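You operate a simulated robot arm through the tools that you are given. There is no shell and no other tool. Be economical: measure what you need, move in short steps, check, and stop when the job is done.

You are at the controls of a simulated two-armed robot. One attempt, no reset.

Task
Put the pink cassette on top of the large straw frame. Press the link button of the belt pack holder two times. Turn the slot dial of the battery tester to 2. Turn the channel dial of the receiver to 4. Push the middle drawer of the microphone bench shut. Fetch the large frame marked mint and set it on the desk top before the lighting desk. Take the blue brush and put it on the bench top in front of the cradle. Press the test button of the data tester three times. Push the drawer marked lenses shut. Do these in any order.

The check looks at the end state, three seconds after you hand in, the way a careful person would. Anything else that was tipped, shoved, dropped, spilled or broken makes it a failure.

Robot
Two 7-joint arms with two-finger grippers on one trunk, on a base that drives. Base frame: it is fixed to the floor where the robot stands at the start and does not move with it; the origin is under the middle of the robot, x ahead of it, y to its left, z up. Lengths are in m, angles in degrees, forces in N, time in s.
The left shoulder is at the start at [0.05, 0.191, 1.142], the right one opposite. With the tool pointing down near the work surface each hand reaches from about 0.1 to 0.38 m from the robot's upright axis, wherever it stands, measured 20 degrees to its own side. Places, roughly: bench top in front of the cradle (16x22 cm) [4.58, -2.58, 0.86]; blue brush (6x4x6 cm) [3, -3.1, 0.3]; channel dial of the receiver [-0.8, -1.7, 0.8]; desk top before the lighting desk [-0.7, 0, 0.8]; drawer marked lenses [4.5, -2.1, 0.7]; large frame marked mint [2.75, -3.25, 0.75]; large straw frame [3, -3.25, 0.75]; link button of the belt pack holder [-0.6, -1.1, 0.8]; middle drawer of the microphone bench [-0.5, -2, 0.4]; pink cassette [0.5, -0.25, 1]; slot dial of the battery tester [-0.7, -1.6, 0.8]; test button of the data tester [4.6, -3.2, 0.9]. Payload 2.69 kg a hand.
The tool frame of a hand sits at the grasp point between the pads (the TCP): z along the fingers, y along the line on which they close. The tips reach 0.02 m beyond it. Largest opening 0.1 m; the body of the gripper starts 0.063 m behind the TCP.
Orientation is told as [roll, pitch, yaw] about the base's x, y, z axes, in that order, counted from this pose: with the fingers straight down and closing along the base's y, the tool's x points along the base's -x, its y along +y and its z along -z.

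Tools
- The arms move only by the tool jog_arm. It takes "left_plan", "right_plan" or both (then of equal length, played together; a hand with none holds still); each is a list of rows, each a list of 7 numbers: the shift along the tool's x, y, z in mm, then the turn, a rotation vector about the tool's x, y, z in degrees, then the gripper command, from -1 (shut) to 1 (fully open), values between in proportion. In form: [[tx, ty, tz, wx, wy, wz, hand], ...]. A call has 1 to 12 rows; each row shifts and turns the commanded pose from where the row before left it, along the tool's axes as they then stand. A row lasts 0.2 s, in which the tool goes at most 0.05 m and 8.6 degrees; a call with a longer step from one row to the next is refused whole, and so is a gripper value outside its range. Where a pose cannot be reached the arm comes as near as it can. A force on the tool above 40 N (or 10 N above the force at the start of the call, whichever is more), or a blocked arm, ends the call early, and 0.2 s more pass. Each finger travels about 0.153 m/s and halts on what it meets, pressing with about 44 N; the grip force reading is that of the motor and also rises with nothing between the fingers. The clock runs only during rows and for 0.2 s after the last one: add rows that do not move to give the fingers time. The reply holds the time, the measured pose of the TCP, the force on the tool along the base axes, the opening and the grip force, in the units named above and with some noise, with the torque about the TCP (base axes, N m) and any sound that the robot's microphone picked up.
- Cameras (640 x 400 px; columns grow to the right, rows downward): "scene" is now at [0.1316, -0.0096, 1.3584]; the picture's right is [-0.09, -1.00, 0.00], its down [-0.09, 0.01, -1.00] and it looks along [0.99, -0.09, -0.09] (base axes); focal length 214 px, centre (320, 200). "left" rides on the left gripper at [0.07, 0.019, -0.099] in its tool frame; the picture's right is [-0.26, 0.97, 0.00], its down [-0.75, -0.20, -0.63] and it looks along [-0.61, -0.16, 0.78] (tool axes); focal length 230 px, centre (320, 200). "right" rides on the right gripper at [0.07, -0.019, -0.099] in its tool frame; the picture's right is [0.26, 0.97, 0.00], its down [-0.75, 0.20, -0.63] and it looks along [-0.61, 0.16, 0.78] (tool axes); focal length 230 px, centre (320, 200). There is no depth. A picture from a camera that has moved, and an enlarged one, comes with that camera's place and axes in the base frame and with its lens.
- grab_frame(camera): a new picture of that camera. It takes no simulated time.
- move_column(by): slides the trunk up (or, below 0, down) by that many m; the arms and the scene camera ride with it, the base frame stays. It gives what a move gives, with no picture.
- drive_base(legs): drives the robot by 1 to 6 legs, each [ahead, left, turn to the left] in m, m and degrees, along the robot's own axes; the way and the turn of a leg run together, so that a leg with both is an arc; at most 1.5 m and 180 degrees a leg. The arms and the cameras ride along, it lands a little off, and it stops where it bumps. It gives what a move gives.
- head_to(pan, tilt): turns the head with the scene camera to pan (to the left, within 80 degrees either way) and tilt (down, from -29 to 69), counted from straight ahead of the robot. It gives what a move gives.
- close_up(camera, box): a new picture of the part [left, top, right, bottom] of that camera's present view, enlarged. It takes no simulated time.
- close_job(): hands the job in; it is judged then, once.

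Work in short steps. Places have to be worked out from the pictures, the camera data and where the tool is seen: move nearer, look again, correct. Check each grasp and each placing, and mend what went wrong. You have 186 turns and 158 pictures in all, those below and enlarged ones among them. Open the grippers and draw the arms clear of the work before you hand the job in, unless the task says otherwise.

The tools are called as name(argument=value, ...) on one line, values as JSON. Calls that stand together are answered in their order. jog_arm: Moves the arms, as the interface text tells. Its arguments: {"type":"object","properties":{"left_plan":{"type":"array","items":{"type":"array","items":{"type":"number"}}},"right_plan":{"type":"array","items":{"type":"array","items":{"type":"number"}}}},"required":[]} The other tools are called the same way: move_column (by) slides the trunk up or down; drive_base (legs) drives the base; head_to (pan, tilt) turns the head that bears the scene camera; grab_frame (camera) takes a picture; close_up (camera, box) takes an enlarged picture of a part of a camera's view; close_job () hands the job in.

At the start:

```text
clock: 0.0
left_tcp_pos: [0.3076, -0.0195, 1.3591]
left_ee_rot: [0.0, 0.1, 0.0]
left_contact_force: [-0.9, -0.7, -0.3]
left_ft_torque: [-0.02, 0.01, -0.02]
left_grip_width: 0.0997
left_grasp_force: 0.0
right_tcp_pos: [0.3391, -0.3857, 1.3034]
right_ee_rot: [0.0, 0.0, -0.1]
right_contact_force: [-1.1, -1.2, -1.3]
right_ft_torque: [0.0, -0.02, -0.03]
right_grip_width: 0.1001
right_grasp_force: 0.1
trunk travel left (down, up): [-0.2, 0.123]
robot x, y, heading: [0.002, -0.0007, 0.1]
head pan, tilt: [-5.4, 4.9]
```

scene: 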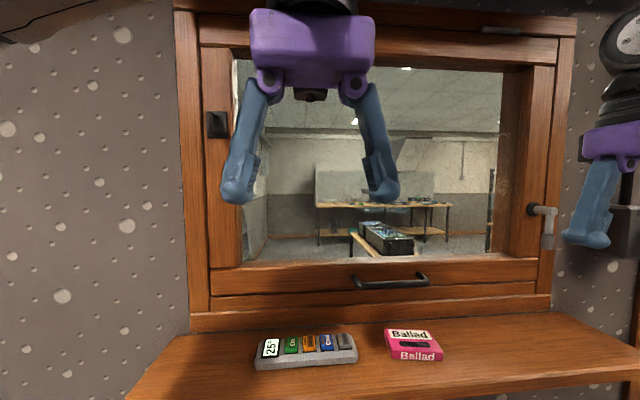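
right: 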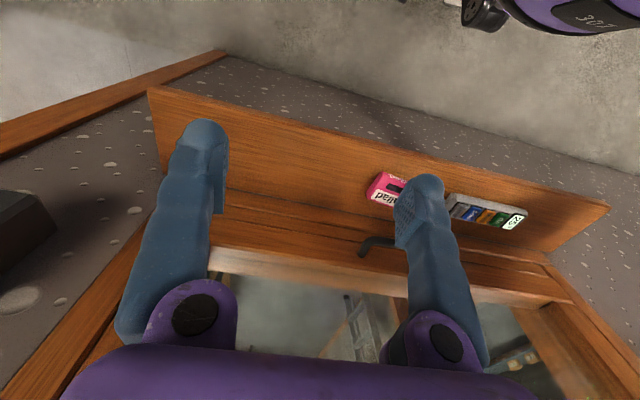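
left: 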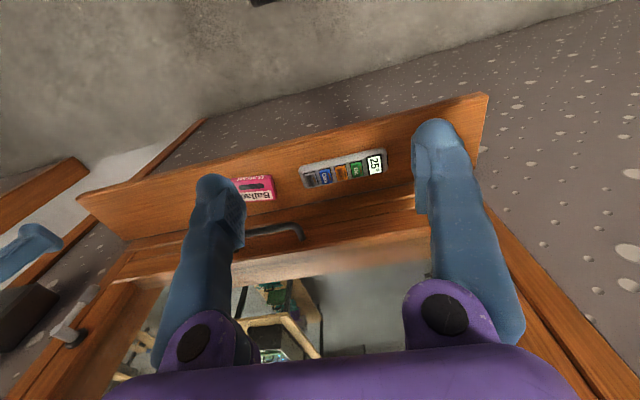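

The cassette lies on the window shelf ahead. I first look around to know the rooms.

head_to(pan=-75, tilt=15)

grab_frame(camera="scene")

head_to(pan=-5, tilt=45)

grab_frame(camera="scene")

```text
clock: 1.4
left_tcp_pos: [0.3078, -0.0197, 1.3585]
left_ee_rot: [0.0, 0.0, 0.0]
left_contact_force: [-0.2, -0.9, 0.5]
left_ft_torque: [0.0, 0.02, -0.01]
left_grip_width: 0.1
left_grasp_force: 0.1
right_tcp_pos: [0.3389, -0.3853, 1.3038]
right_ee_rot: [0.0, 0.1, 0.1]
right_contact_force: [-0.5, 0.4, 0.1]
right_ft_torque: [-0.02, 0.01, 0.0]
right_grip_width: 0.0997
right_grasp_force: 0.0
trunk travel left (down, up): [-0.2, 0.123]
robot x, y, heading: [0.0019, -0.0006, -0.1]
head pan, tilt: [-75.0, 15.0]
```

```text
154 pictures are left
camera scene: at [0.0645, -0.0911, 1.3421], right [-0.97, -0.26, 0.0], down [-0.07, 0.25, -0.97], along [0.25, -0.93, -0.26], focal length 214 px, centre (320, 200)
```

scene: 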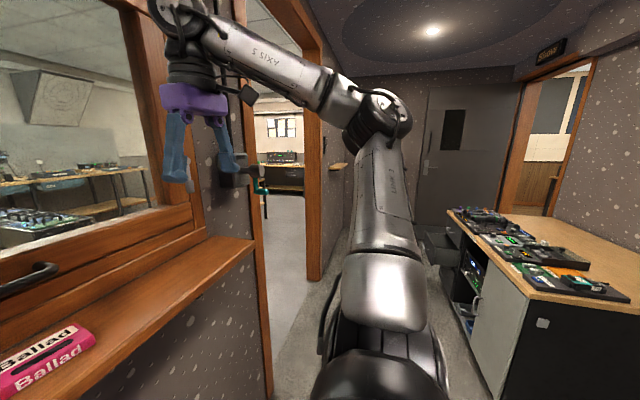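

```text
clock: 2.8
left_tcp_pos: [0.3126, -0.0167, 1.3583]
left_ee_rot: [-0.2, 0.2, 0.2]
left_contact_force: [60.3, 42.6, -15.1]
left_ft_torque: [-5.12, 5.58, -4.66]
left_grip_width: 0.1003
left_grasp_force: 0.2
right_tcp_pos: [0.3377, -0.385, 1.3041]
right_ee_rot: [-0.1, 0.0, 0.0]
right_contact_force: [0.1, 0.7, 0.1]
right_ft_torque: [-0.02, -0.04, 0.06]
right_grip_width: 0.1001
right_grasp_force: 0.0
trunk travel left (down, up): [-0.2, 0.123]
robot x, y, heading: [0.0027, -0.0018, 0.1]
head pan, tilt: [-5.0, 45.0]
```

```text
153 pictures are left
camera scene: at [0.1183, -0.0376, 1.3055], right [-0.43, -0.9, 0.0], down [-0.56, 0.26, -0.79], along [0.71, -0.34, -0.62], focal length 214 px, centre (320, 200)
```

scene: 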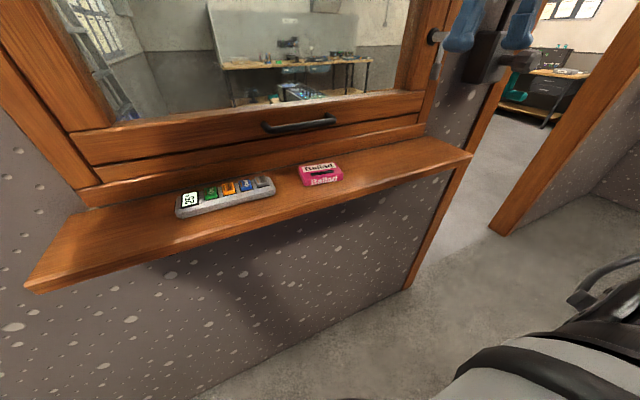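

The head met the left arm on its way back. I tilt it off and move the left hand out to its own side.

head_to(pan=-60, tilt=15)

jog_arm(left_plan=[[0, 45, 0, 0, 0, 0, 1], [0, 45, 0, 0, 0, 0, 1], [0, 45, 0, 0, 0, 0, 1], [0, 45, 10, 0, 0, 0, 1], [0, 40, 20, 0, 0, 0, 1], [0, 0, 40, 0, 0, 0, 1], [0, 0, 40, 0, 0, 0, 1]])

head_to(pan=-20, tilt=30)

grab_frame(camera="scene")

```text
clock: 4.1
left_tcp_pos: [0.3077, -0.0197, 1.359]
left_ee_rot: [0.1, 0.1, 0.0]
left_contact_force: [0.7, -0.4, -0.2]
left_ft_torque: [0.0, -0.02, -0.01]
left_grip_width: 0.0999
left_grasp_force: 0.1
right_tcp_pos: [0.3377, -0.3856, 1.3025]
right_ee_rot: [0.0, 0.0, 0.0]
right_contact_force: [-0.1, -0.1, 0.0]
right_ft_torque: [-0.01, 0.01, 0.02]
right_grip_width: 0.0999
right_grasp_force: 0.0
trunk travel left (down, up): [-0.2, 0.123]
robot x, y, heading: [0.0015, 0.0006, -0.1]
head pan, tilt: [-60.0, 15.0]
```

```text
clock: 5.7
left_tcp_pos: [0.3083, 0.2007, 1.2502]
left_ee_rot: [-0.1, 0.0, 0.0]
left_contact_force: [0.5, -0.7, -0.3]
left_ft_torque: [-0.02, -0.03, -0.02]
left_grip_width: 0.0997
left_grasp_force: 0.0
right_tcp_pos: [0.3391, -0.3852, 1.3037]
right_ee_rot: [0.1, 0.0, 0.0]
right_contact_force: [0.4, 0.6, -0.7]
right_ft_torque: [-0.02, -0.03, 0.0]
right_grip_width: 0.0999
right_grasp_force: 0.1
trunk travel left (down, up): [-0.2, 0.123]
robot x, y, heading: [0.0048, 0.0019, 0.1]
head pan, tilt: [-60.0, 15.0]
```

```text
clock: 6.7
left_tcp_pos: [0.3078, 0.199, 1.2501]
left_ee_rot: [0.1, 0.0, 0.1]
left_contact_force: [-0.4, -0.4, 0.0]
left_ft_torque: [-0.02, 0.01, 0.02]
left_grip_width: 0.1
left_grasp_force: 0.0
right_tcp_pos: [0.3381, -0.3867, 1.3025]
right_ee_rot: [0.0, 0.1, 0.0]
right_contact_force: [-0.5, -0.8, -0.2]
right_ft_torque: [0.02, -0.04, 0.03]
right_grip_width: 0.1
right_grasp_force: 0.0
trunk travel left (down, up): [-0.2, 0.123]
robot x, y, heading: [0.0012, -0.0032, -0.2]
head pan, tilt: [-20.0, 30.0]
```

```text
152 pictures are left
camera scene: at [0.1251, -0.032, 1.3179], right [-0.34, -0.94, 0.0], down [-0.47, 0.17, -0.87], along [0.81, -0.3, -0.5], focal length 214 px, centre (320, 200)
```

scene: 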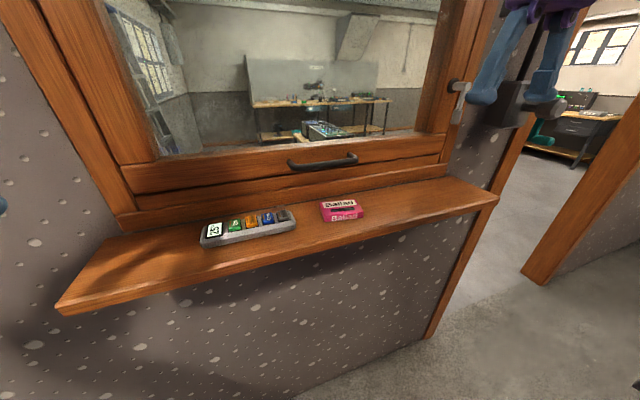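

By triangulation the cassette is about [0.49, -0.22, 1.05], out of reach. I pull the right hand back and take a close look at the cassette.

jog_arm(right_plan=[[45, 30, 0, 0, 0, 0, 1], [45, 40, 0, 0, 0, 0, 1], [0, 30, 0, 0, 0, 0, 1]])

close_up(camera="scene", box=[180, 150, 460, 325])

drive_base(legs=[[0.16, -0.11, 0]])

grab_frame(camera="right")

grab_frame(camera="scene")

```text
refused: row 1 steps farther than a row can; nothing moved
```

```text
2.29 times, centred on (320, 238) of scene
camera zoom: at [0.1251, -0.032, 1.3179], right [-0.34, -0.94, 0.0], down [-0.47, 0.17, -0.87], along [0.81, -0.3, -0.5], focal length 490 px, centre (320, 114)
```

zoom: 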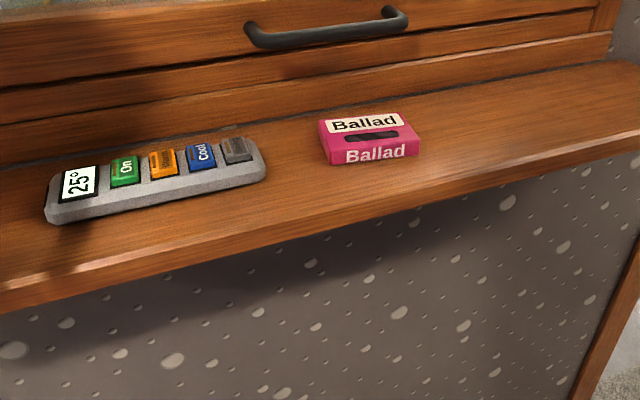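

```text
clock: 8.3
left_tcp_pos: [0.4686, 0.0906, 1.2505]
left_ee_rot: [0.1, 0.0, 0.3]
left_contact_force: [0.7, -0.1, -1.1]
left_ft_torque: [0.01, 0.02, 0.02]
left_grip_width: 0.1
left_grasp_force: 0.1
right_tcp_pos: [0.5019, -0.4941, 1.304]
right_ee_rot: [0.0, 0.0, 0.1]
right_contact_force: [0.4, 0.3, -0.3]
right_ft_torque: [0.0, -0.02, 0.0]
right_grip_width: 0.1
right_grasp_force: 0.0
trunk travel left (down, up): [-0.2, 0.123]
robot x, y, heading: [0.1588, -0.1067, 0.3]
head pan, tilt: [-20.0, 30.0]
```

```text
150 pictures are left
camera right: at [0.4334, -0.5141, 1.4027], right [-0.26, 0.97, 0.0], down [0.75, 0.2, 0.63], along [0.61, 0.17, -0.78], focal length 230 px, centre (320, 200)
```

right: 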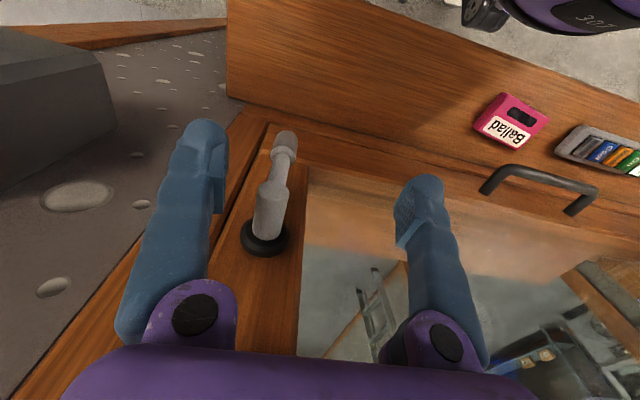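

```text
149 pictures are left
camera scene: at [0.2869, -0.1408, 1.3178], right [-0.34, -0.94, 0.0], down [-0.47, 0.17, -0.87], along [0.81, -0.29, -0.5], focal length 214 px, centre (320, 200)
```

scene: 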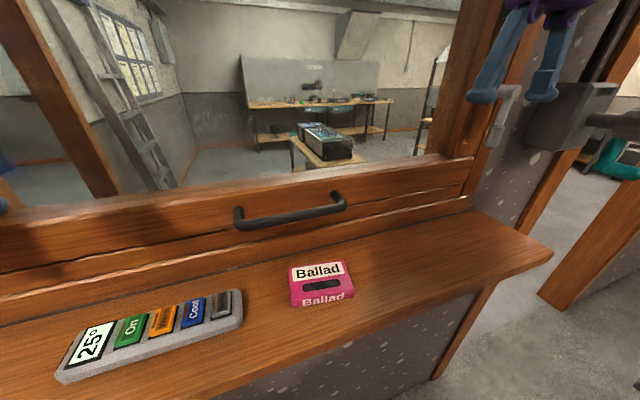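

Cassette top centre is about [0.48, -0.205, 1.067], long side ~10 cm along y, turned about -8°. I bring the right hand back from the window, then turn it so the fingers close along x.

jog_arm(right_plan=[[45, 0, 0, 0, 0, 0, 1], [45, 15, 0, 0, 0, 0, 1], [10, 45, 0, 0, 0, 0, 1], [0, 45, 0, 0, 0, 0, 1], [0, 45, 0, 0, 0, 0, 1], [0, 45, 0, 0, 0, 0, 1], [0, 30, 0, 0, 0, 0, 1]])

jog_arm(right_plan=[[0, 0, 0, 0, 0, 8.5, 1], [0, 0, 0, 0, 0, 8.5, 1], [0, 0, 0, 0, 0, 8.5, 1], [0, 0, 0, 0, 0, 8.5, 1], [0, 0, 0, 0, 0, 8.5, 1], [0, 0, 0, 0, 0, 8.5, 1], [0, 0, 0, 0, 0, 8.5, 1], [0, 0, 0, 0, 0, 8.5, 1], [0, 0, 0, 0, 0, 8.5, 1], [0, 0, 0, 0, 0, 8.5, 1], [0, 0, 0, 0, 0, 8.5, 1], [0, 0, 0, 0, 0, 4.5, 1]])

grab_frame(camera="right")

```text
clock: 9.9
left_tcp_pos: [0.4688, 0.0924, 1.2496]
left_ee_rot: [-0.1, 0.0, 0.3]
left_contact_force: [-0.6, 0.0, 0.4]
left_ft_torque: [0.0, 0.02, 0.02]
left_grip_width: 0.1
left_grasp_force: 0.0
right_tcp_pos: [0.4016, -0.2676, 1.3045]
right_ee_rot: [0.0, 0.2, 0.2]
right_contact_force: [0.5, -0.3, 0.3]
right_ft_torque: [0.01, 0.0, -0.03]
right_grip_width: 0.1001
right_grasp_force: 0.0
trunk travel left (down, up): [-0.2, 0.123]
robot x, y, heading: [0.1607, -0.1085, 0.2]
head pan, tilt: [-20.0, 30.0]
```

```text
clock: 12.6
left_tcp_pos: [0.4676, 0.0914, 1.25]
left_ee_rot: [-0.1, -0.1, 0.3]
left_contact_force: [0.0, 0.4, -0.3]
left_ft_torque: [0.01, -0.02, -0.02]
left_grip_width: 0.1001
left_grasp_force: 0.1
right_tcp_pos: [0.4008, -0.2682, 1.303]
right_ee_rot: [0.0, 0.0, -97.9]
right_contact_force: [-0.5, -0.5, 0.0]
right_ft_torque: [-0.02, -0.04, -0.01]
right_grip_width: 0.0998
right_grasp_force: 0.1
trunk travel left (down, up): [-0.2, 0.123]
robot x, y, heading: [0.1588, -0.1092, 0.3]
head pan, tilt: [-20.0, 30.0]
```

```text
148 pictures are left
camera right: at [0.3929, -0.1988, 1.4028], right [0.99, 0.12, 0.0], down [0.1, -0.77, 0.63], along [0.08, -0.62, -0.78], focal length 230 px, centre (320, 200)
```

right: 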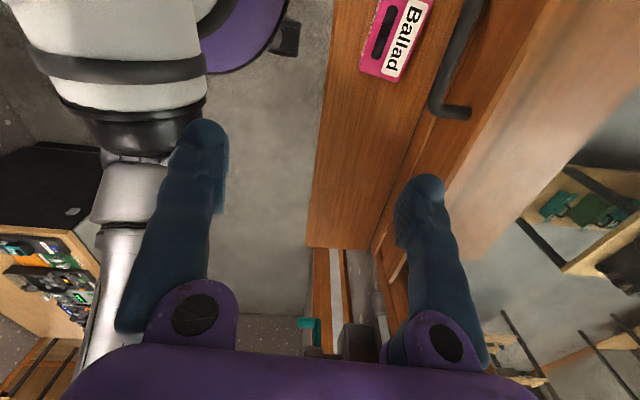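

The window handle seems to overhang the cassette; I want its place exactly, so I look with the left hand's camera and enlarge the scene view.

grab_frame(camera="left")

close_up(camera="scene", box=[200, 160, 440, 310])

close_up(camera="right", box=[320, 0, 520, 125])

```text
147 pictures are left
camera left: at [0.3993, 0.1101, 1.3488], right [0.25, 0.97, 0.0], down [0.75, -0.2, 0.63], along [0.61, -0.16, -0.78], focal length 230 px, centre (320, 200)
```

left: 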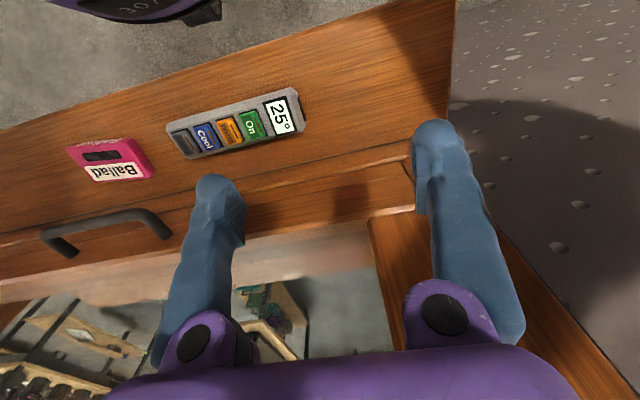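

```text
2.67 times, centred on (320, 235) of scene
camera zoom: at [0.2865, -0.1406, 1.3179], right [-0.34, -0.94, 0.0], down [-0.47, 0.17, -0.87], along [0.81, -0.29, -0.5], focal length 572 px, centre (320, 107)
```

zoom: 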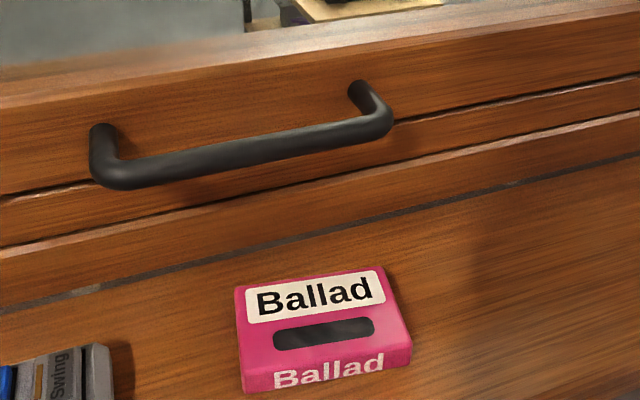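

```text
3.20 times, centred on (420, 62) of right
camera zoom: at [0.3929, -0.1988, 1.4028], right [0.99, 0.12, 0.0], down [0.1, -0.77, 0.63], along [0.08, -0.62, -0.78], focal length 736 px, centre (0, 640)
```

zoom: 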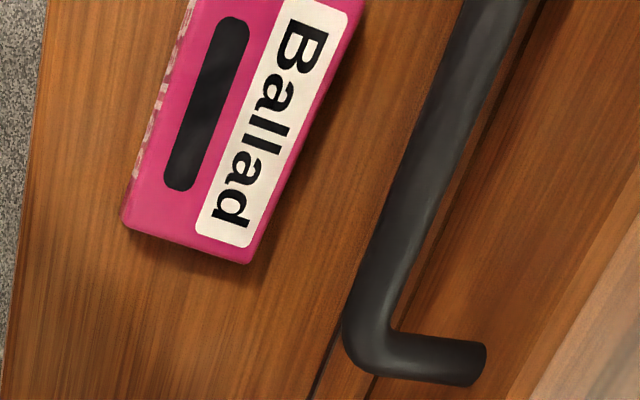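

The bar is at x≈0.52, z≈1.16, right over the cassette's back edge; I enlarge the left view to settle the cassette's length.

close_up(camera="left", box=[30, 110, 190, 210])

```text
4.00 times, centred on (110, 160) of left
camera zoom: at [0.3993, 0.1101, 1.3488], right [0.25, 0.97, 0.0], down [0.75, -0.2, 0.63], along [0.61, -0.16, -0.78], focal length 920 px, centre (1160, 360)
```

zoom: 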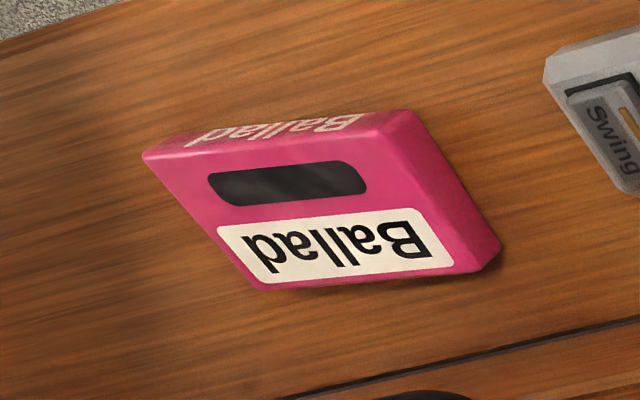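

Cassette is about 8.4 x 5.5 cm, so I can grip it by its ends (closing along y, yaw -9°) with the hand leaning back 25° to stay clear of the handle. I go to the pre-grasp pose.

jog_arm(right_plan=[[0, 0, 0, 0, 0, -8.5, 1], [0, 0, 0, 0, 0, -8.5, 1], [0, 0, 0, 0, 0, -8.5, 1], [0, 0, 0, 0, 0, -8.5, 1], [0, 0, 0, 0, 0, -8.5, 1], [0, 0, 0, 0, 0, -8.5, 1], [0, 0, 0, 0, 0, -8.5, 1], [0, 0, 0, 0, 0, -8.5, 1], [0, 0, 0, 0, 0, -8.5, 1], [0, 0, 0, 0, 0, -8.5, 1], [0, 0, 0, 0, 0, -4, 1]])

jog_arm(right_plan=[[0, 35, 30, 0, -8.4, 0, 1], [0, 32, 30, 0, -8.4, 0, 1], [-10, 0, 30, 0, -8.2, 0, 1], [0, 0, 20, 0, 0, 0, 1]])

grab_frame(camera="right")

```text
clock: 14.9
left_tcp_pos: [0.4688, 0.0906, 1.2488]
left_ee_rot: [-0.2, 0.0, 0.4]
left_contact_force: [-0.2, -0.1, -0.1]
left_ft_torque: [-0.01, 0.01, 0.02]
left_grip_width: 0.1001
left_grasp_force: 0.1
right_tcp_pos: [0.4012, -0.2692, 1.3046]
right_ee_rot: [0.0, 0.0, -8.7]
right_contact_force: [0.6, -0.5, -0.3]
right_ft_torque: [0.01, 0.05, 0.02]
right_grip_width: 0.1
right_grasp_force: 0.2
trunk travel left (down, up): [-0.2, 0.123]
robot x, y, heading: [0.1577, -0.1081, 0.4]
head pan, tilt: [-20.0, 30.0]
```

```text
clock: 15.9
left_tcp_pos: [0.47, 0.0923, 1.2486]
left_ee_rot: [0.0, 0.0, 0.3]
left_contact_force: [0.4, -0.9, -1.2]
left_ft_torque: [-0.05, 0.01, 0.0]
left_grip_width: 0.0997
left_grasp_force: 0.1
right_tcp_pos: [0.4494, -0.2308, 1.216]
right_ee_rot: [0.0, -25.1, -8.7]
right_contact_force: [0.5, 0.0, -0.3]
right_ft_torque: [-0.01, 0.01, -0.03]
right_grip_width: 0.1
right_grasp_force: 0.1
right hand out of reach, approached as far as the arm can: row 2
trunk travel left (down, up): [-0.2, 0.123]
robot x, y, heading: [0.1595, -0.1093, 0.1]
head pan, tilt: [-20.0, 30.0]
```

```text
143 pictures are left
camera right: at [0.3428, -0.2351, 1.2767], right [-0.08, 0.99, -0.11], down [0.44, 0.14, 0.89], along [0.9, 0.03, -0.44], focal length 230 px, centre (320, 200)
```

right: 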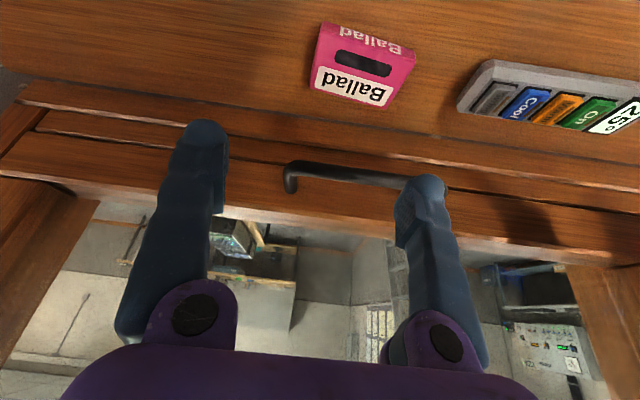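

The arm fell a little short in one row; the cassette reads [0.482, -0.21]. I shift to the approach line and look again.

jog_arm(right_plan=[[33, 23, 0, 0, 0, 0, 1], [0, 2, 25, 0, 0, 0, 1]])

grab_frame(camera="right")

```text
clock: 16.6
left_tcp_pos: [0.4696, 0.0919, 1.2502]
left_ee_rot: [-0.1, -0.1, 0.2]
left_contact_force: [-0.2, 0.4, -0.7]
left_ft_torque: [-0.02, 0.02, -0.02]
left_grip_width: 0.1001
left_grasp_force: 0.0
right_tcp_pos: [0.4529, -0.2258, 1.191]
right_ee_rot: [0.3, -25.1, -9.0]
right_contact_force: [0.7, -0.6, 0.3]
right_ft_torque: [-0.01, 0.01, 0.0]
right_grip_width: 0.0999
right_grasp_force: 0.1
right hand out of reach, approached as far as the arm can: row 1
trunk travel left (down, up): [-0.2, 0.123]
robot x, y, heading: [0.163, -0.1115, -0.2]
head pan, tilt: [-20.0, 30.0]
```

```text
142 pictures are left
camera right: at [0.3482, -0.2289, 1.2512], right [-0.08, 0.99, -0.1], down [0.44, 0.13, 0.89], along [0.9, 0.03, -0.45], focal length 230 px, centre (320, 200)
```

right: 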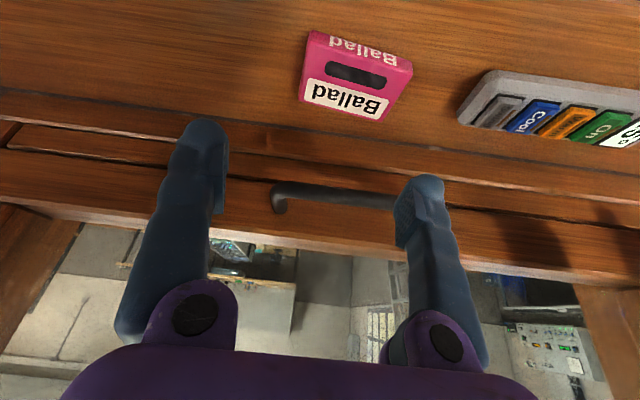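

The hand is too near the robot's own axis for this lean, so I back the base by 8 cm and then bring the hand to the pre-grasp.

drive_base(legs=[[-0.08, 0.03, 0]])

```text
clock: 17.6
left_tcp_pos: [0.3884, 0.1206, 1.2495]
left_ee_rot: [-0.2, 0.0, 0.3]
left_contact_force: [-0.2, -0.5, 0.1]
left_ft_torque: [-0.02, -0.04, 0.02]
left_grip_width: 0.1
left_grasp_force: 0.0
right_tcp_pos: [0.3746, -0.1944, 1.1899]
right_ee_rot: [0.3, -25.0, -8.9]
right_contact_force: [-1.3, -0.3, 0.1]
right_ft_torque: [-0.02, -0.02, 0.03]
right_grip_width: 0.0998
right_grasp_force: 0.1
trunk travel left (down, up): [-0.2, 0.123]
robot x, y, heading: [0.083, -0.0786, 0.5]
head pan, tilt: [-20.0, 30.0]
```

jog_arm(right_plan=[[-25, 0, 20, 0, 0, 0, 1], [-24, 0, 19, 0, 0, 0, 1]])

grab_frame(camera="right")

```text
clock: 18.2
left_tcp_pos: [0.3908, 0.1211, 1.2501]
left_ee_rot: [-0.1, 0.1, 0.3]
left_contact_force: [0.5, 0.0, -0.3]
left_ft_torque: [-0.02, 0.03, 0.02]
left_grip_width: 0.1
left_grasp_force: 0.0
right_tcp_pos: [0.4367, -0.2059, 1.1777]
right_ee_rot: [0.4, -25.0, -8.8]
right_contact_force: [-0.2, -0.6, 0.1]
right_ft_torque: [0.0, 0.03, 0.05]
right_grip_width: 0.1
right_grasp_force: 0.1
trunk travel left (down, up): [-0.2, 0.123]
robot x, y, heading: [0.0813, -0.0776, 0.2]
head pan, tilt: [-20.0, 30.0]
```

```text
141 pictures are left
camera right: at [0.3312, -0.2096, 1.2377], right [-0.08, 0.99, -0.1], down [0.44, 0.13, 0.89], along [0.89, 0.03, -0.45], focal length 230 px, centre (320, 200)
```

right: 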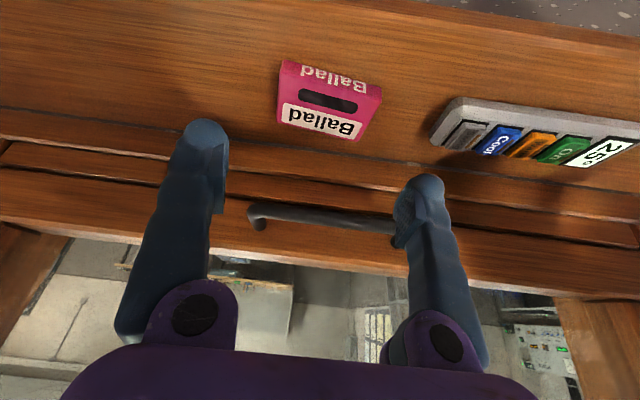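

Aligned; cassette centre y ≈ -0.209. I descend along the fingers with a 3 mm shift and look before closing.

jog_arm(right_plan=[[0, 3, 30, 0, 0, 0, 1], [0, 0, 30, 0, 0, 0, 1], [0, 0, 25, 0, 0, 0, 1], [0, 0, 15, 0, 0, 0, 1]])

grab_frame(camera="right")

grab_frame(camera="scene")

```text
clock: 19.2
left_tcp_pos: [0.3902, 0.1211, 1.2504]
left_ee_rot: [0.1, 0.0, 0.4]
left_contact_force: [0.0, 0.4, 0.0]
left_ft_torque: [0.02, 0.01, -0.01]
left_grip_width: 0.1
left_grasp_force: 0.1
right_tcp_pos: [0.477, -0.209, 1.0871]
right_ee_rot: [0.3, -25.0, -8.9]
right_contact_force: [0.0, -0.1, 0.2]
right_ft_torque: [0.01, 0.0, 0.0]
right_grip_width: 0.1
right_grasp_force: 0.0
trunk travel left (down, up): [-0.2, 0.123]
robot x, y, heading: [0.0854, -0.0826, 0.1]
head pan, tilt: [-20.0, 30.0]
```

```text
140 pictures are left
camera right: at [0.3713, -0.2128, 1.147], right [-0.08, 0.99, -0.1], down [0.44, 0.13, 0.89], along [0.89, 0.03, -0.45], focal length 230 px, centre (320, 200)
```

right: 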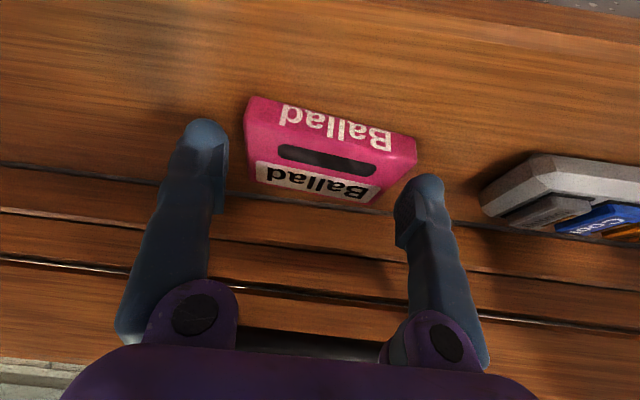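

```text
139 pictures are left
camera scene: at [0.2081, -0.1112, 1.3179], right [-0.34, -0.94, 0.0], down [-0.47, 0.17, -0.87], along [0.82, -0.29, -0.5], focal length 214 px, centre (320, 200)
```

scene: 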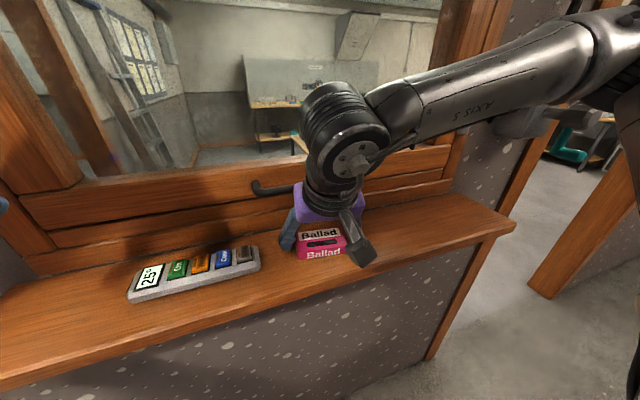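

The cassette sits a little toward the +y finger; I shift 5 mm that way and go 10 mm lower, then look.

jog_arm(right_plan=[[0, 5, 0, 0, 0, 0, 1], [0, 0, 10, 0, 0, 0, 1]])

grab_frame(camera="right")

```text
clock: 19.8
left_tcp_pos: [0.389, 0.1209, 1.2502]
left_ee_rot: [0.0, 0.0, 0.3]
left_contact_force: [0.7, 0.0, -0.7]
left_ft_torque: [0.01, -0.03, 0.02]
left_grip_width: 0.1001
left_grasp_force: 0.1
right_tcp_pos: [0.4827, -0.2035, 1.0766]
right_ee_rot: [0.2, -25.0, -9.0]
right_contact_force: [-0.1, 0.5, -1.2]
right_ft_torque: [0.0, 0.02, 0.0]
right_grip_width: 0.1
right_grasp_force: 0.1
trunk travel left (down, up): [-0.2, 0.123]
robot x, y, heading: [0.0805, -0.0795, 0.4]
head pan, tilt: [-20.0, 30.0]
```

```text
138 pictures are left
camera right: at [0.3766, -0.208, 1.1376], right [-0.08, 0.99, -0.1], down [0.44, 0.13, 0.89], along [0.89, 0.03, -0.45], focal length 230 px, centre (320, 200)
```

right: 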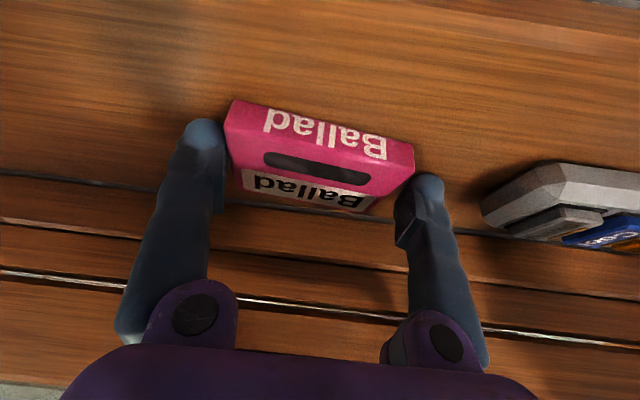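

Well centred. I go 6 mm deeper and close.

jog_arm(right_plan=[[0, 0, 6, 0, 0, 0, 1], [0, 0, 0, 0, 0, 0, 0], [0, 0, 0, 0, 0, 0, -1], [0, 0, 0, 0, 0, 0, -1], [0, 0, 0, 0, 0, 0, -1]])

jog_arm(right_plan=[[0, 0, -25, 0, 0, 0, -1], [0, 0, -30, 0, 0, 0, -1], [0, 0, -30, 0, 0, 0, -1], [0, 0, -30, 0, 0, 0, -1]])

grab_frame(camera="right")

```text
clock: 20.4
left_tcp_pos: [0.388, 0.1221, 1.2505]
left_ee_rot: [-0.1, -0.1, 0.3]
left_contact_force: [-0.3, -0.3, -0.3]
left_ft_torque: [-0.04, -0.01, 0.02]
left_grip_width: 0.1001
left_grasp_force: 0.0
right_tcp_pos: [0.4827, -0.2056, 1.079]
right_ee_rot: [0.1, -26.1, -9.2]
right_contact_force: [-6.7, -6.9, 25.6]
right_ft_torque: [-0.55, 0.53, 0.04]
right_grip_width: 0.0878
right_grasp_force: 28.1
trunk travel left (down, up): [-0.2, 0.123]
robot x, y, heading: [0.0846, -0.0788, 0.2]
head pan, tilt: [-20.0, 30.0]
stopped in row 2 (right hand): the force on the tool passed its limit at 52 N (the readings are from after the stop); the commanded pose is now the measured one
```

```text
clock: 21.4
left_tcp_pos: [0.3891, 0.1207, 1.2495]
left_ee_rot: [0.0, 0.0, 0.3]
left_contact_force: [-0.1, -0.5, -1.0]
left_ft_torque: [0.0, 0.02, 0.0]
left_grip_width: 0.1002
left_grasp_force: 0.2
right_tcp_pos: [0.4365, -0.1994, 1.1786]
right_ee_rot: [0.0, -25.5, -9.1]
right_contact_force: [0.2, 0.2, -0.9]
right_ft_torque: [0.0, 0.02, 0.01]
right_grip_width: 0.0866
right_grasp_force: 43.5
trunk travel left (down, up): [-0.2, 0.123]
robot x, y, heading: [0.0867, -0.0756, 0.3]
head pan, tilt: [-20.0, 30.0]
```

```text
137 pictures are left
camera right: at [0.3303, -0.2011, 1.2385], right [-0.08, 0.99, -0.11], down [0.43, 0.13, 0.89], along [0.9, 0.02, -0.44], focal length 230 px, centre (320, 200)
```

right: 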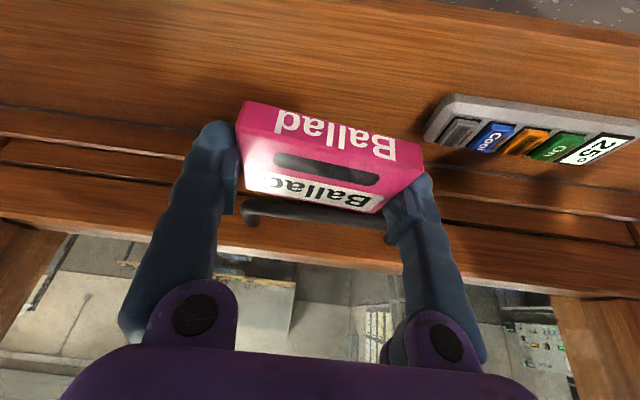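

Cassette is held (opening 0.087). I back up a little and strafe right along the corridor to face the door opening (about y -0.86…-1.84).

drive_base(legs=[[-0.1, 0, 0], [0, -0.7, 0], [0, -0.57, 0]])

head_to(pan=0, tilt=20)

grab_frame(camera="scene")

```text
clock: 33.8
left_tcp_pos: [0.3028, -1.154, 1.2506]
left_ee_rot: [0.0, 0.0, 0.7]
left_contact_force: [0.7, -0.3, -0.3]
left_ft_torque: [0.01, 0.03, -0.01]
left_grip_width: 0.0999
left_grasp_force: 0.1
right_tcp_pos: [0.3536, -1.4723, 1.179]
right_ee_rot: [0.2, -25.5, -8.6]
right_contact_force: [-0.1, 0.0, -0.8]
right_ft_torque: [0.01, -0.02, -0.02]
right_grip_width: 0.0858
right_grasp_force: 43.9
trunk travel left (down, up): [-0.2, 0.123]
robot x, y, heading: [-0.0014, -1.3577, 0.7]
head pan, tilt: [-20.0, 30.0]
```

```text
clock: 34.6
left_tcp_pos: [0.3031, -1.1532, 1.2501]
left_ee_rot: [-0.1, 0.1, 0.8]
left_contact_force: [-0.4, 0.1, 0.8]
left_ft_torque: [0.01, -0.02, 0.01]
left_grip_width: 0.1
left_grasp_force: 0.0
right_tcp_pos: [0.3529, -1.4714, 1.1787]
right_ee_rot: [0.1, -25.7, -8.6]
right_contact_force: [-0.2, 0.2, -0.5]
right_ft_torque: [-0.01, -0.03, 0.0]
right_grip_width: 0.0859
right_grasp_force: 43.7
trunk travel left (down, up): [-0.2, 0.123]
robot x, y, heading: [-0.0046, -1.3588, 0.8]
head pan, tilt: [0.0, 20.0]
```

```text
136 pictures are left
camera scene: at [0.1315, -1.3556, 1.3339], right [0.01, -1.0, 0.0], down [-0.34, 0.0, -0.94], along [0.94, 0.01, -0.34], focal length 214 px, centre (320, 200)
```

scene: 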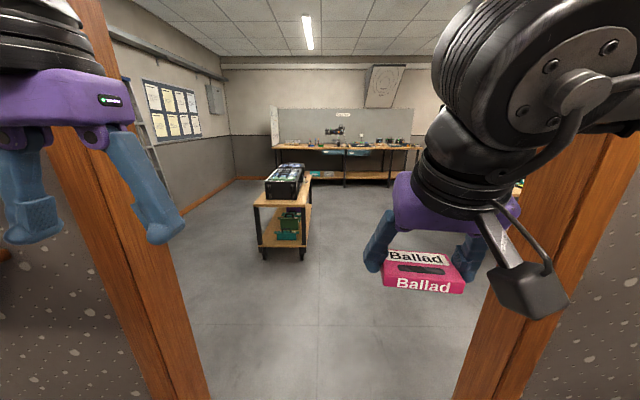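

Through the door I see the lab. Before driving through I check how far my right elbow sticks out.

head_to(pan=-65, tilt=20)

grab_frame(camera="scene")

head_to(pan=65, tilt=20)

grab_frame(camera="scene")

```text
clock: 36.0
left_tcp_pos: [0.304, -1.1538, 1.2497]
left_ee_rot: [-0.1, 0.0, 0.8]
left_contact_force: [0.0, -0.7, 0.0]
left_ft_torque: [-0.01, -0.01, -0.01]
left_grip_width: 0.1001
left_grasp_force: 0.0
right_tcp_pos: [0.3523, -1.4707, 1.1798]
right_ee_rot: [0.2, -25.6, -8.5]
right_contact_force: [0.4, -0.3, -0.7]
right_ft_torque: [0.01, 0.01, -0.01]
right_grip_width: 0.0859
right_grasp_force: 44.2
trunk travel left (down, up): [-0.2, 0.123]
robot x, y, heading: [-0.0027, -1.3568, 0.6]
head pan, tilt: [-65.0, 20.0]
```

```text
135 pictures are left
camera scene: at [0.0789, -1.4405, 1.3339], right [-0.9, -0.44, 0.0], down [-0.15, 0.31, -0.94], along [0.41, -0.85, -0.34], focal length 214 px, centre (320, 200)
```

scene: 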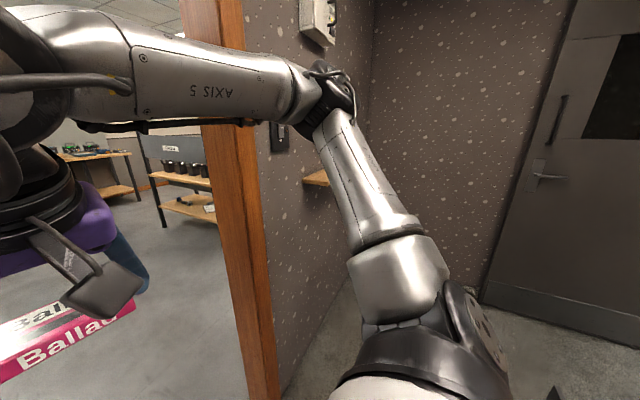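

```text
clock: 38.1
left_tcp_pos: [0.3038, -1.1525, 1.2507]
left_ee_rot: [-0.2, 0.0, 0.8]
left_contact_force: [0.6, 0.2, 0.2]
left_ft_torque: [0.05, 0.01, 0.0]
left_grip_width: 0.1001
left_grasp_force: 0.0
right_tcp_pos: [0.3528, -1.4714, 1.1785]
right_ee_rot: [0.1, -25.6, -8.6]
right_contact_force: [-0.3, 0.7, -0.7]
right_ft_torque: [-0.01, -0.01, 0.0]
right_grip_width: 0.0856
right_grasp_force: 43.9
trunk travel left (down, up): [-0.2, 0.123]
robot x, y, heading: [0.0014, -1.3575, 0.6]
head pan, tilt: [65.0, 20.0]
```

```text
134 pictures are left
camera scene: at [0.0766, -1.2718, 1.3339], right [0.91, -0.41, 0.0], down [-0.14, -0.31, -0.94], along [0.39, 0.86, -0.34], focal length 214 px, centre (320, 200)
```

scene: 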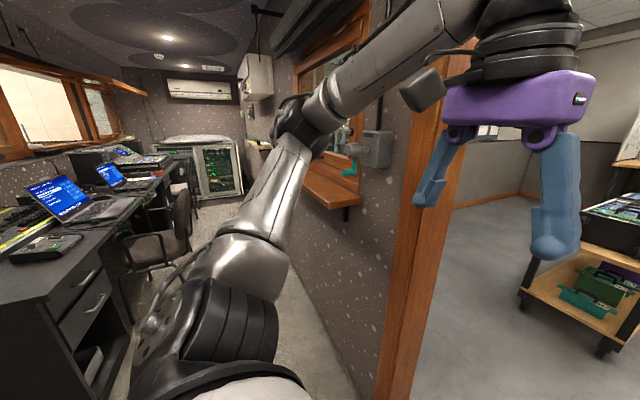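

Elbows span nearly the door's width, so I turn to face -y and go through the door sideways.

drive_base(legs=[[0, 0.09, 0], [0, 0, -90]])

head_to(pan=75, tilt=25)

grab_frame(camera="scene")

```text
clock: 43.5
left_tcp_pos: [0.1912, -1.5773, 1.2501]
left_ee_rot: [-0.1, 0.0, -90.9]
left_contact_force: [-0.9, 0.2, 0.0]
left_ft_torque: [-0.01, -0.01, 0.04]
left_grip_width: 0.1
left_grasp_force: 0.0
right_tcp_pos: [-0.1291, -1.6177, 1.1796]
right_ee_rot: [0.1, -25.6, -100.3]
right_contact_force: [-0.9, -0.4, -0.5]
right_ft_torque: [0.02, -0.03, -0.05]
right_grip_width: 0.0854
right_grasp_force: 44.0
trunk travel left (down, up): [-0.2, 0.123]
robot x, y, heading: [-0.0062, -1.2644, -91.2]
head pan, tilt: [65.0, 20.0]
```

```text
clock: 44.2
left_tcp_pos: [0.1913, -1.5778, 1.2496]
left_ee_rot: [-0.2, 0.0, -90.8]
left_contact_force: [-0.1, -0.4, 0.1]
left_ft_torque: [-0.01, 0.0, 0.03]
left_grip_width: 0.1002
left_grasp_force: 0.0
right_tcp_pos: [-0.1294, -1.6184, 1.1785]
right_ee_rot: [0.2, -25.6, -100.3]
right_contact_force: [-0.8, 0.3, 0.0]
right_ft_torque: [-0.03, -0.01, 0.0]
right_grip_width: 0.0852
right_grasp_force: 44.2
trunk travel left (down, up): [-0.2, 0.123]
robot x, y, heading: [0.0014, -1.2687, -90.9]
head pan, tilt: [75.0, 25.0]
```

```text
133 pictures are left
camera scene: at [0.085, -1.3328, 1.3259], right [-0.28, -0.96, 0.0], down [-0.41, 0.12, -0.91], along [0.87, -0.25, -0.42], focal length 214 px, centre (320, 200)
```

scene: 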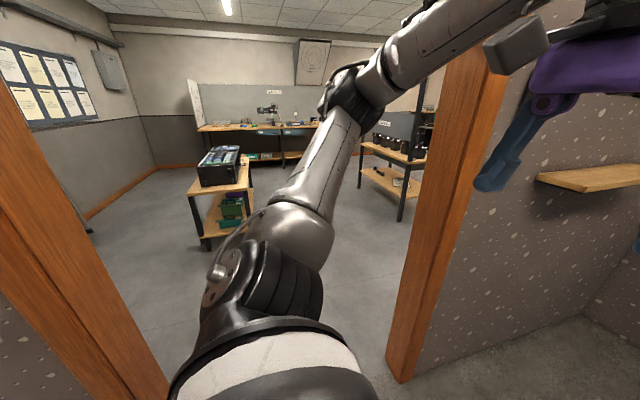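

Clear. I strafe left through the door into the lab, then look at the rack.

drive_base(legs=[[0.04, 0, 1], [0, 1.4, 0]])

head_to(pan=40, tilt=20)

grab_frame(camera="scene")

```text
clock: 56.6
left_tcp_pos: [1.536, -1.6106, 1.2499]
left_ee_rot: [-0.1, 0.0, -89.7]
left_contact_force: [0.7, -0.6, -1.1]
left_ft_torque: [0.03, -0.02, 0.04]
left_grip_width: 0.1002
left_grasp_force: 0.1
right_tcp_pos: [1.2168, -1.6577, 1.1789]
right_ee_rot: [0.2, -25.6, -99.0]
right_contact_force: [0.3, 0.1, -0.4]
right_ft_torque: [0.01, 0.01, -0.03]
right_grip_width: 0.0852
right_grasp_force: 43.5
trunk travel left (down, up): [-0.2, 0.123]
robot x, y, heading: [1.334, -1.3032, -89.8]
head pan, tilt: [75.0, 25.0]
```

```text
clock: 57.6
left_tcp_pos: [1.5368, -1.6111, 1.2501]
left_ee_rot: [-0.2, 0.0, -89.7]
left_contact_force: [0.7, 0.2, -0.2]
left_ft_torque: [0.02, 0.0, -0.01]
left_grip_width: 0.1004
left_grasp_force: 0.0
right_tcp_pos: [1.2163, -1.6578, 1.1783]
right_ee_rot: [0.1, -25.6, -99.1]
right_contact_force: [0.6, 0.2, -0.3]
right_ft_torque: [-0.04, -0.01, -0.03]
right_grip_width: 0.0852
right_grasp_force: 44.7
trunk travel left (down, up): [-0.2, 0.123]
robot x, y, heading: [1.336, -1.3055, -89.6]
head pan, tilt: [40.0, 20.0]
```

```text
132 pictures are left
camera scene: at [1.3956, -1.4152, 1.3339], right [-0.76, -0.65, 0.0], down [-0.22, 0.26, -0.94], along [0.61, -0.72, -0.34], focal length 214 px, centre (320, 200)
```

scene: 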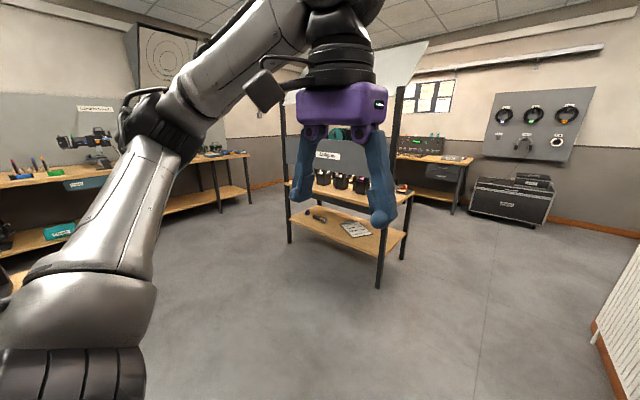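

The rack front stands along y≈-2.9, x 1.98–3.12. I drive to stand before its frames at a distance and look.

drive_base(legs=[[0.45, 0, 0], [0, 1.4, 0]])

head_to(pan=0, tilt=25)

grab_frame(camera="scene")

```text
clock: 72.3
left_tcp_pos: [2.9313, -2.0295, 1.2508]
left_ee_rot: [-0.1, 0.0, -87.8]
left_contact_force: [0.3, 0.1, 0.3]
left_ft_torque: [-0.01, 0.03, -0.02]
left_grip_width: 0.1
left_grasp_force: 0.1
right_tcp_pos: [2.6137, -2.0873, 1.1786]
right_ee_rot: [0.1, -25.6, -97.3]
right_contact_force: [0.5, 0.4, -1.1]
right_ft_torque: [-0.02, 0.01, 0.0]
right_grip_width: 0.0846
right_grasp_force: 44.2
trunk travel left (down, up): [-0.2, 0.123]
robot x, y, heading: [2.7231, -1.7245, -87.9]
head pan, tilt: [40.0, 20.0]
```

```text
clock: 73.3
left_tcp_pos: [2.9312, -2.0297, 1.2489]
left_ee_rot: [-0.1, 0.0, -88.0]
left_contact_force: [0.3, -1.2, 0.4]
left_ft_torque: [-0.02, 0.0, -0.01]
left_grip_width: 0.1001
left_grasp_force: 0.0
right_tcp_pos: [2.6136, -2.0866, 1.1792]
right_ee_rot: [0.2, -25.7, -97.4]
right_contact_force: [-0.7, -0.4, -0.9]
right_ft_torque: [-0.01, 0.0, 0.01]
right_grip_width: 0.0848
right_grasp_force: 44.1
trunk travel left (down, up): [-0.2, 0.123]
robot x, y, heading: [2.7207, -1.7287, -88.2]
head pan, tilt: [0.0, 25.0]
```

```text
131 pictures are left
camera scene: at [2.7256, -1.861, 1.3259], right [-1.0, -0.04, 0.0], down [-0.02, 0.42, -0.91], along [0.03, -0.91, -0.42], focal length 214 px, centre (320, 200)
```

scene: 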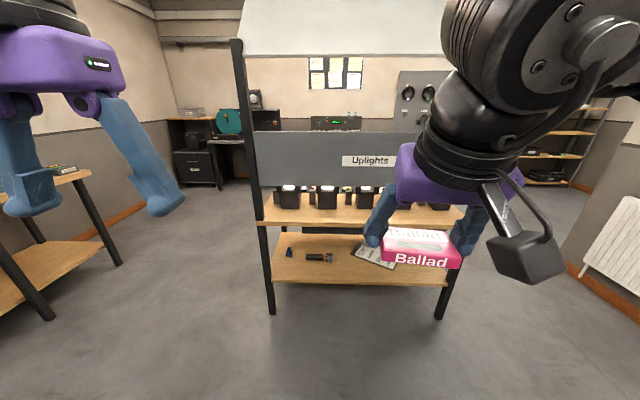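

I enlarge the rack and the bench to the left.

close_up(camera="scene", box=[230, 110, 480, 290])

head_to(pan=70, tilt=20)

grab_frame(camera="scene")

```text
2.22 times, centred on (355, 200) of scene
camera zoom: at [2.7256, -1.861, 1.3259], right [-1.0, -0.04, 0.0], down [-0.02, 0.42, -0.91], along [0.03, -0.91, -0.42], focal length 477 px, centre (242, 200)
```

zoom: 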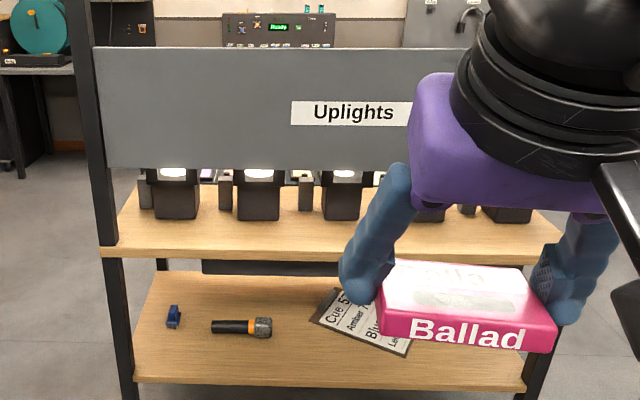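

```text
clock: 74.7
left_tcp_pos: [2.931, -2.0282, 1.2499]
left_ee_rot: [0.0, 0.0, -87.9]
left_contact_force: [-0.4, -0.4, -0.3]
left_ft_torque: [0.01, -0.02, 0.01]
left_grip_width: 0.1
left_grasp_force: 0.0
right_tcp_pos: [2.6143, -2.0857, 1.1779]
right_ee_rot: [0.1, -25.6, -97.2]
right_contact_force: [1.0, 0.6, -1.7]
right_ft_torque: [-0.01, -0.03, 0.0]
right_grip_width: 0.0849
right_grasp_force: 44.4
trunk travel left (down, up): [-0.2, 0.123]
robot x, y, heading: [2.7196, -1.7273, -88.1]
head pan, tilt: [70.0, 20.0]
```

```text
129 pictures are left
camera scene: at [2.8108, -1.7977, 1.3339], right [-0.31, -0.95, 0.0], down [-0.33, 0.11, -0.94], along [0.89, -0.29, -0.34], focal length 214 px, centre (320, 200)
```

scene: 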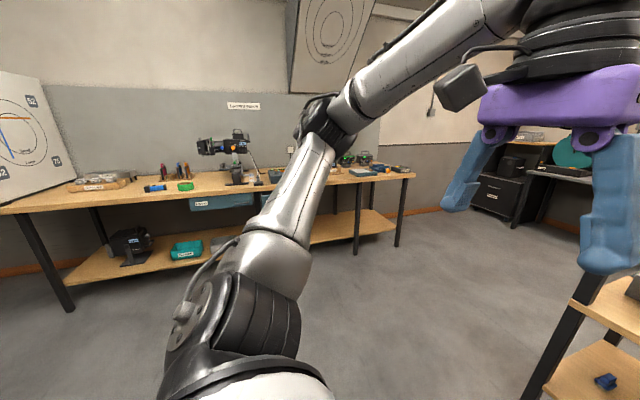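

A sign panel closes off this side of the rack above the shelf, so I drive to the gap at the rack's end and look at it from the side.

drive_base(legs=[[0, 0.95, -2], [0.9, 0, 0]])

head_to(pan=-60, tilt=30)

grab_frame(camera="scene")

head_to(pan=10, tilt=20)

grab_frame(camera="scene")

```text
clock: 87.9
left_tcp_pos: [3.8716, -2.9344, 1.2495]
left_ee_rot: [-0.1, 0.0, -89.9]
left_contact_force: [0.0, -0.2, 0.3]
left_ft_torque: [0.03, -0.02, -0.03]
left_grip_width: 0.1
left_grasp_force: 0.1
right_tcp_pos: [3.5536, -2.9807, 1.179]
right_ee_rot: [0.1, -25.6, -99.3]
right_contact_force: [0.0, -0.3, -0.4]
right_ft_torque: [0.02, 0.0, -0.02]
right_grip_width: 0.0845
right_grasp_force: 43.8
trunk travel left (down, up): [-0.2, 0.123]
robot x, y, heading: [3.6711, -2.6283, -89.6]
head pan, tilt: [70.0, 20.0]
```

```text
clock: 90.0
left_tcp_pos: [3.8724, -2.9357, 1.2503]
left_ee_rot: [-0.1, 0.0, -89.9]
left_contact_force: [-0.1, -0.4, 0.0]
left_ft_torque: [-0.02, 0.02, 0.0]
left_grip_width: 0.1
left_grasp_force: 0.0
right_tcp_pos: [3.5535, -2.9808, 1.1785]
right_ee_rot: [0.1, -25.6, -99.3]
right_contact_force: [0.2, 0.2, -0.8]
right_ft_torque: [0.05, -0.01, -0.02]
right_grip_width: 0.0849
right_grasp_force: 44.0
trunk travel left (down, up): [-0.2, 0.123]
robot x, y, heading: [3.6727, -2.6262, -89.6]
head pan, tilt: [-60.0, 30.0]
```

```text
128 pictures are left
camera scene: at [3.5951, -2.7135, 1.3179], right [-0.5, 0.87, 0.0], down [0.43, 0.25, -0.87], along [-0.75, -0.43, -0.5], focal length 214 px, centre (320, 200)
```

scene: 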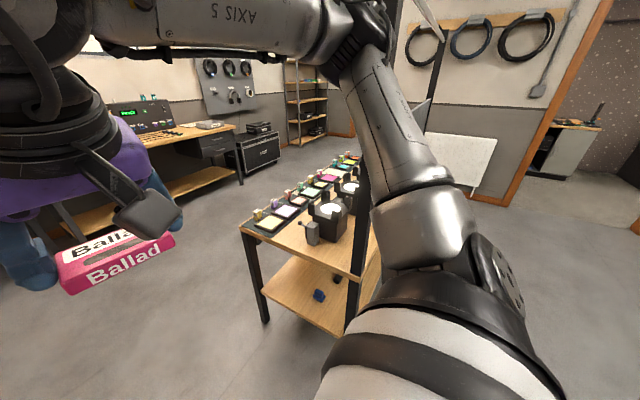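

```text
clock: 91.4
left_tcp_pos: [3.8726, -2.9355, 1.2492]
left_ee_rot: [-0.1, 0.0, -89.8]
left_contact_force: [0.4, -0.8, -0.3]
left_ft_torque: [0.03, -0.04, -0.01]
left_grip_width: 0.0999
left_grasp_force: 0.0
right_tcp_pos: [3.5536, -2.9809, 1.1793]
right_ee_rot: [0.1, -25.6, -99.3]
right_contact_force: [0.1, 0.1, -0.6]
right_ft_torque: [0.01, -0.03, -0.01]
right_grip_width: 0.0848
right_grasp_force: 44.2
trunk travel left (down, up): [-0.2, 0.123]
robot x, y, heading: [3.6726, -2.6256, -89.9]
head pan, tilt: [10.0, 20.0]
```

```text
127 pictures are left
camera scene: at [3.6895, -2.7599, 1.3339], right [-0.98, -0.17, 0.0], down [-0.06, 0.34, -0.94], along [0.16, -0.93, -0.34], focal length 214 px, centre (320, 200)
```

scene: 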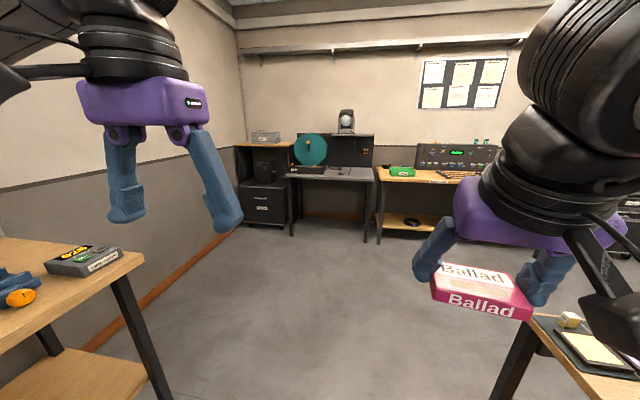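

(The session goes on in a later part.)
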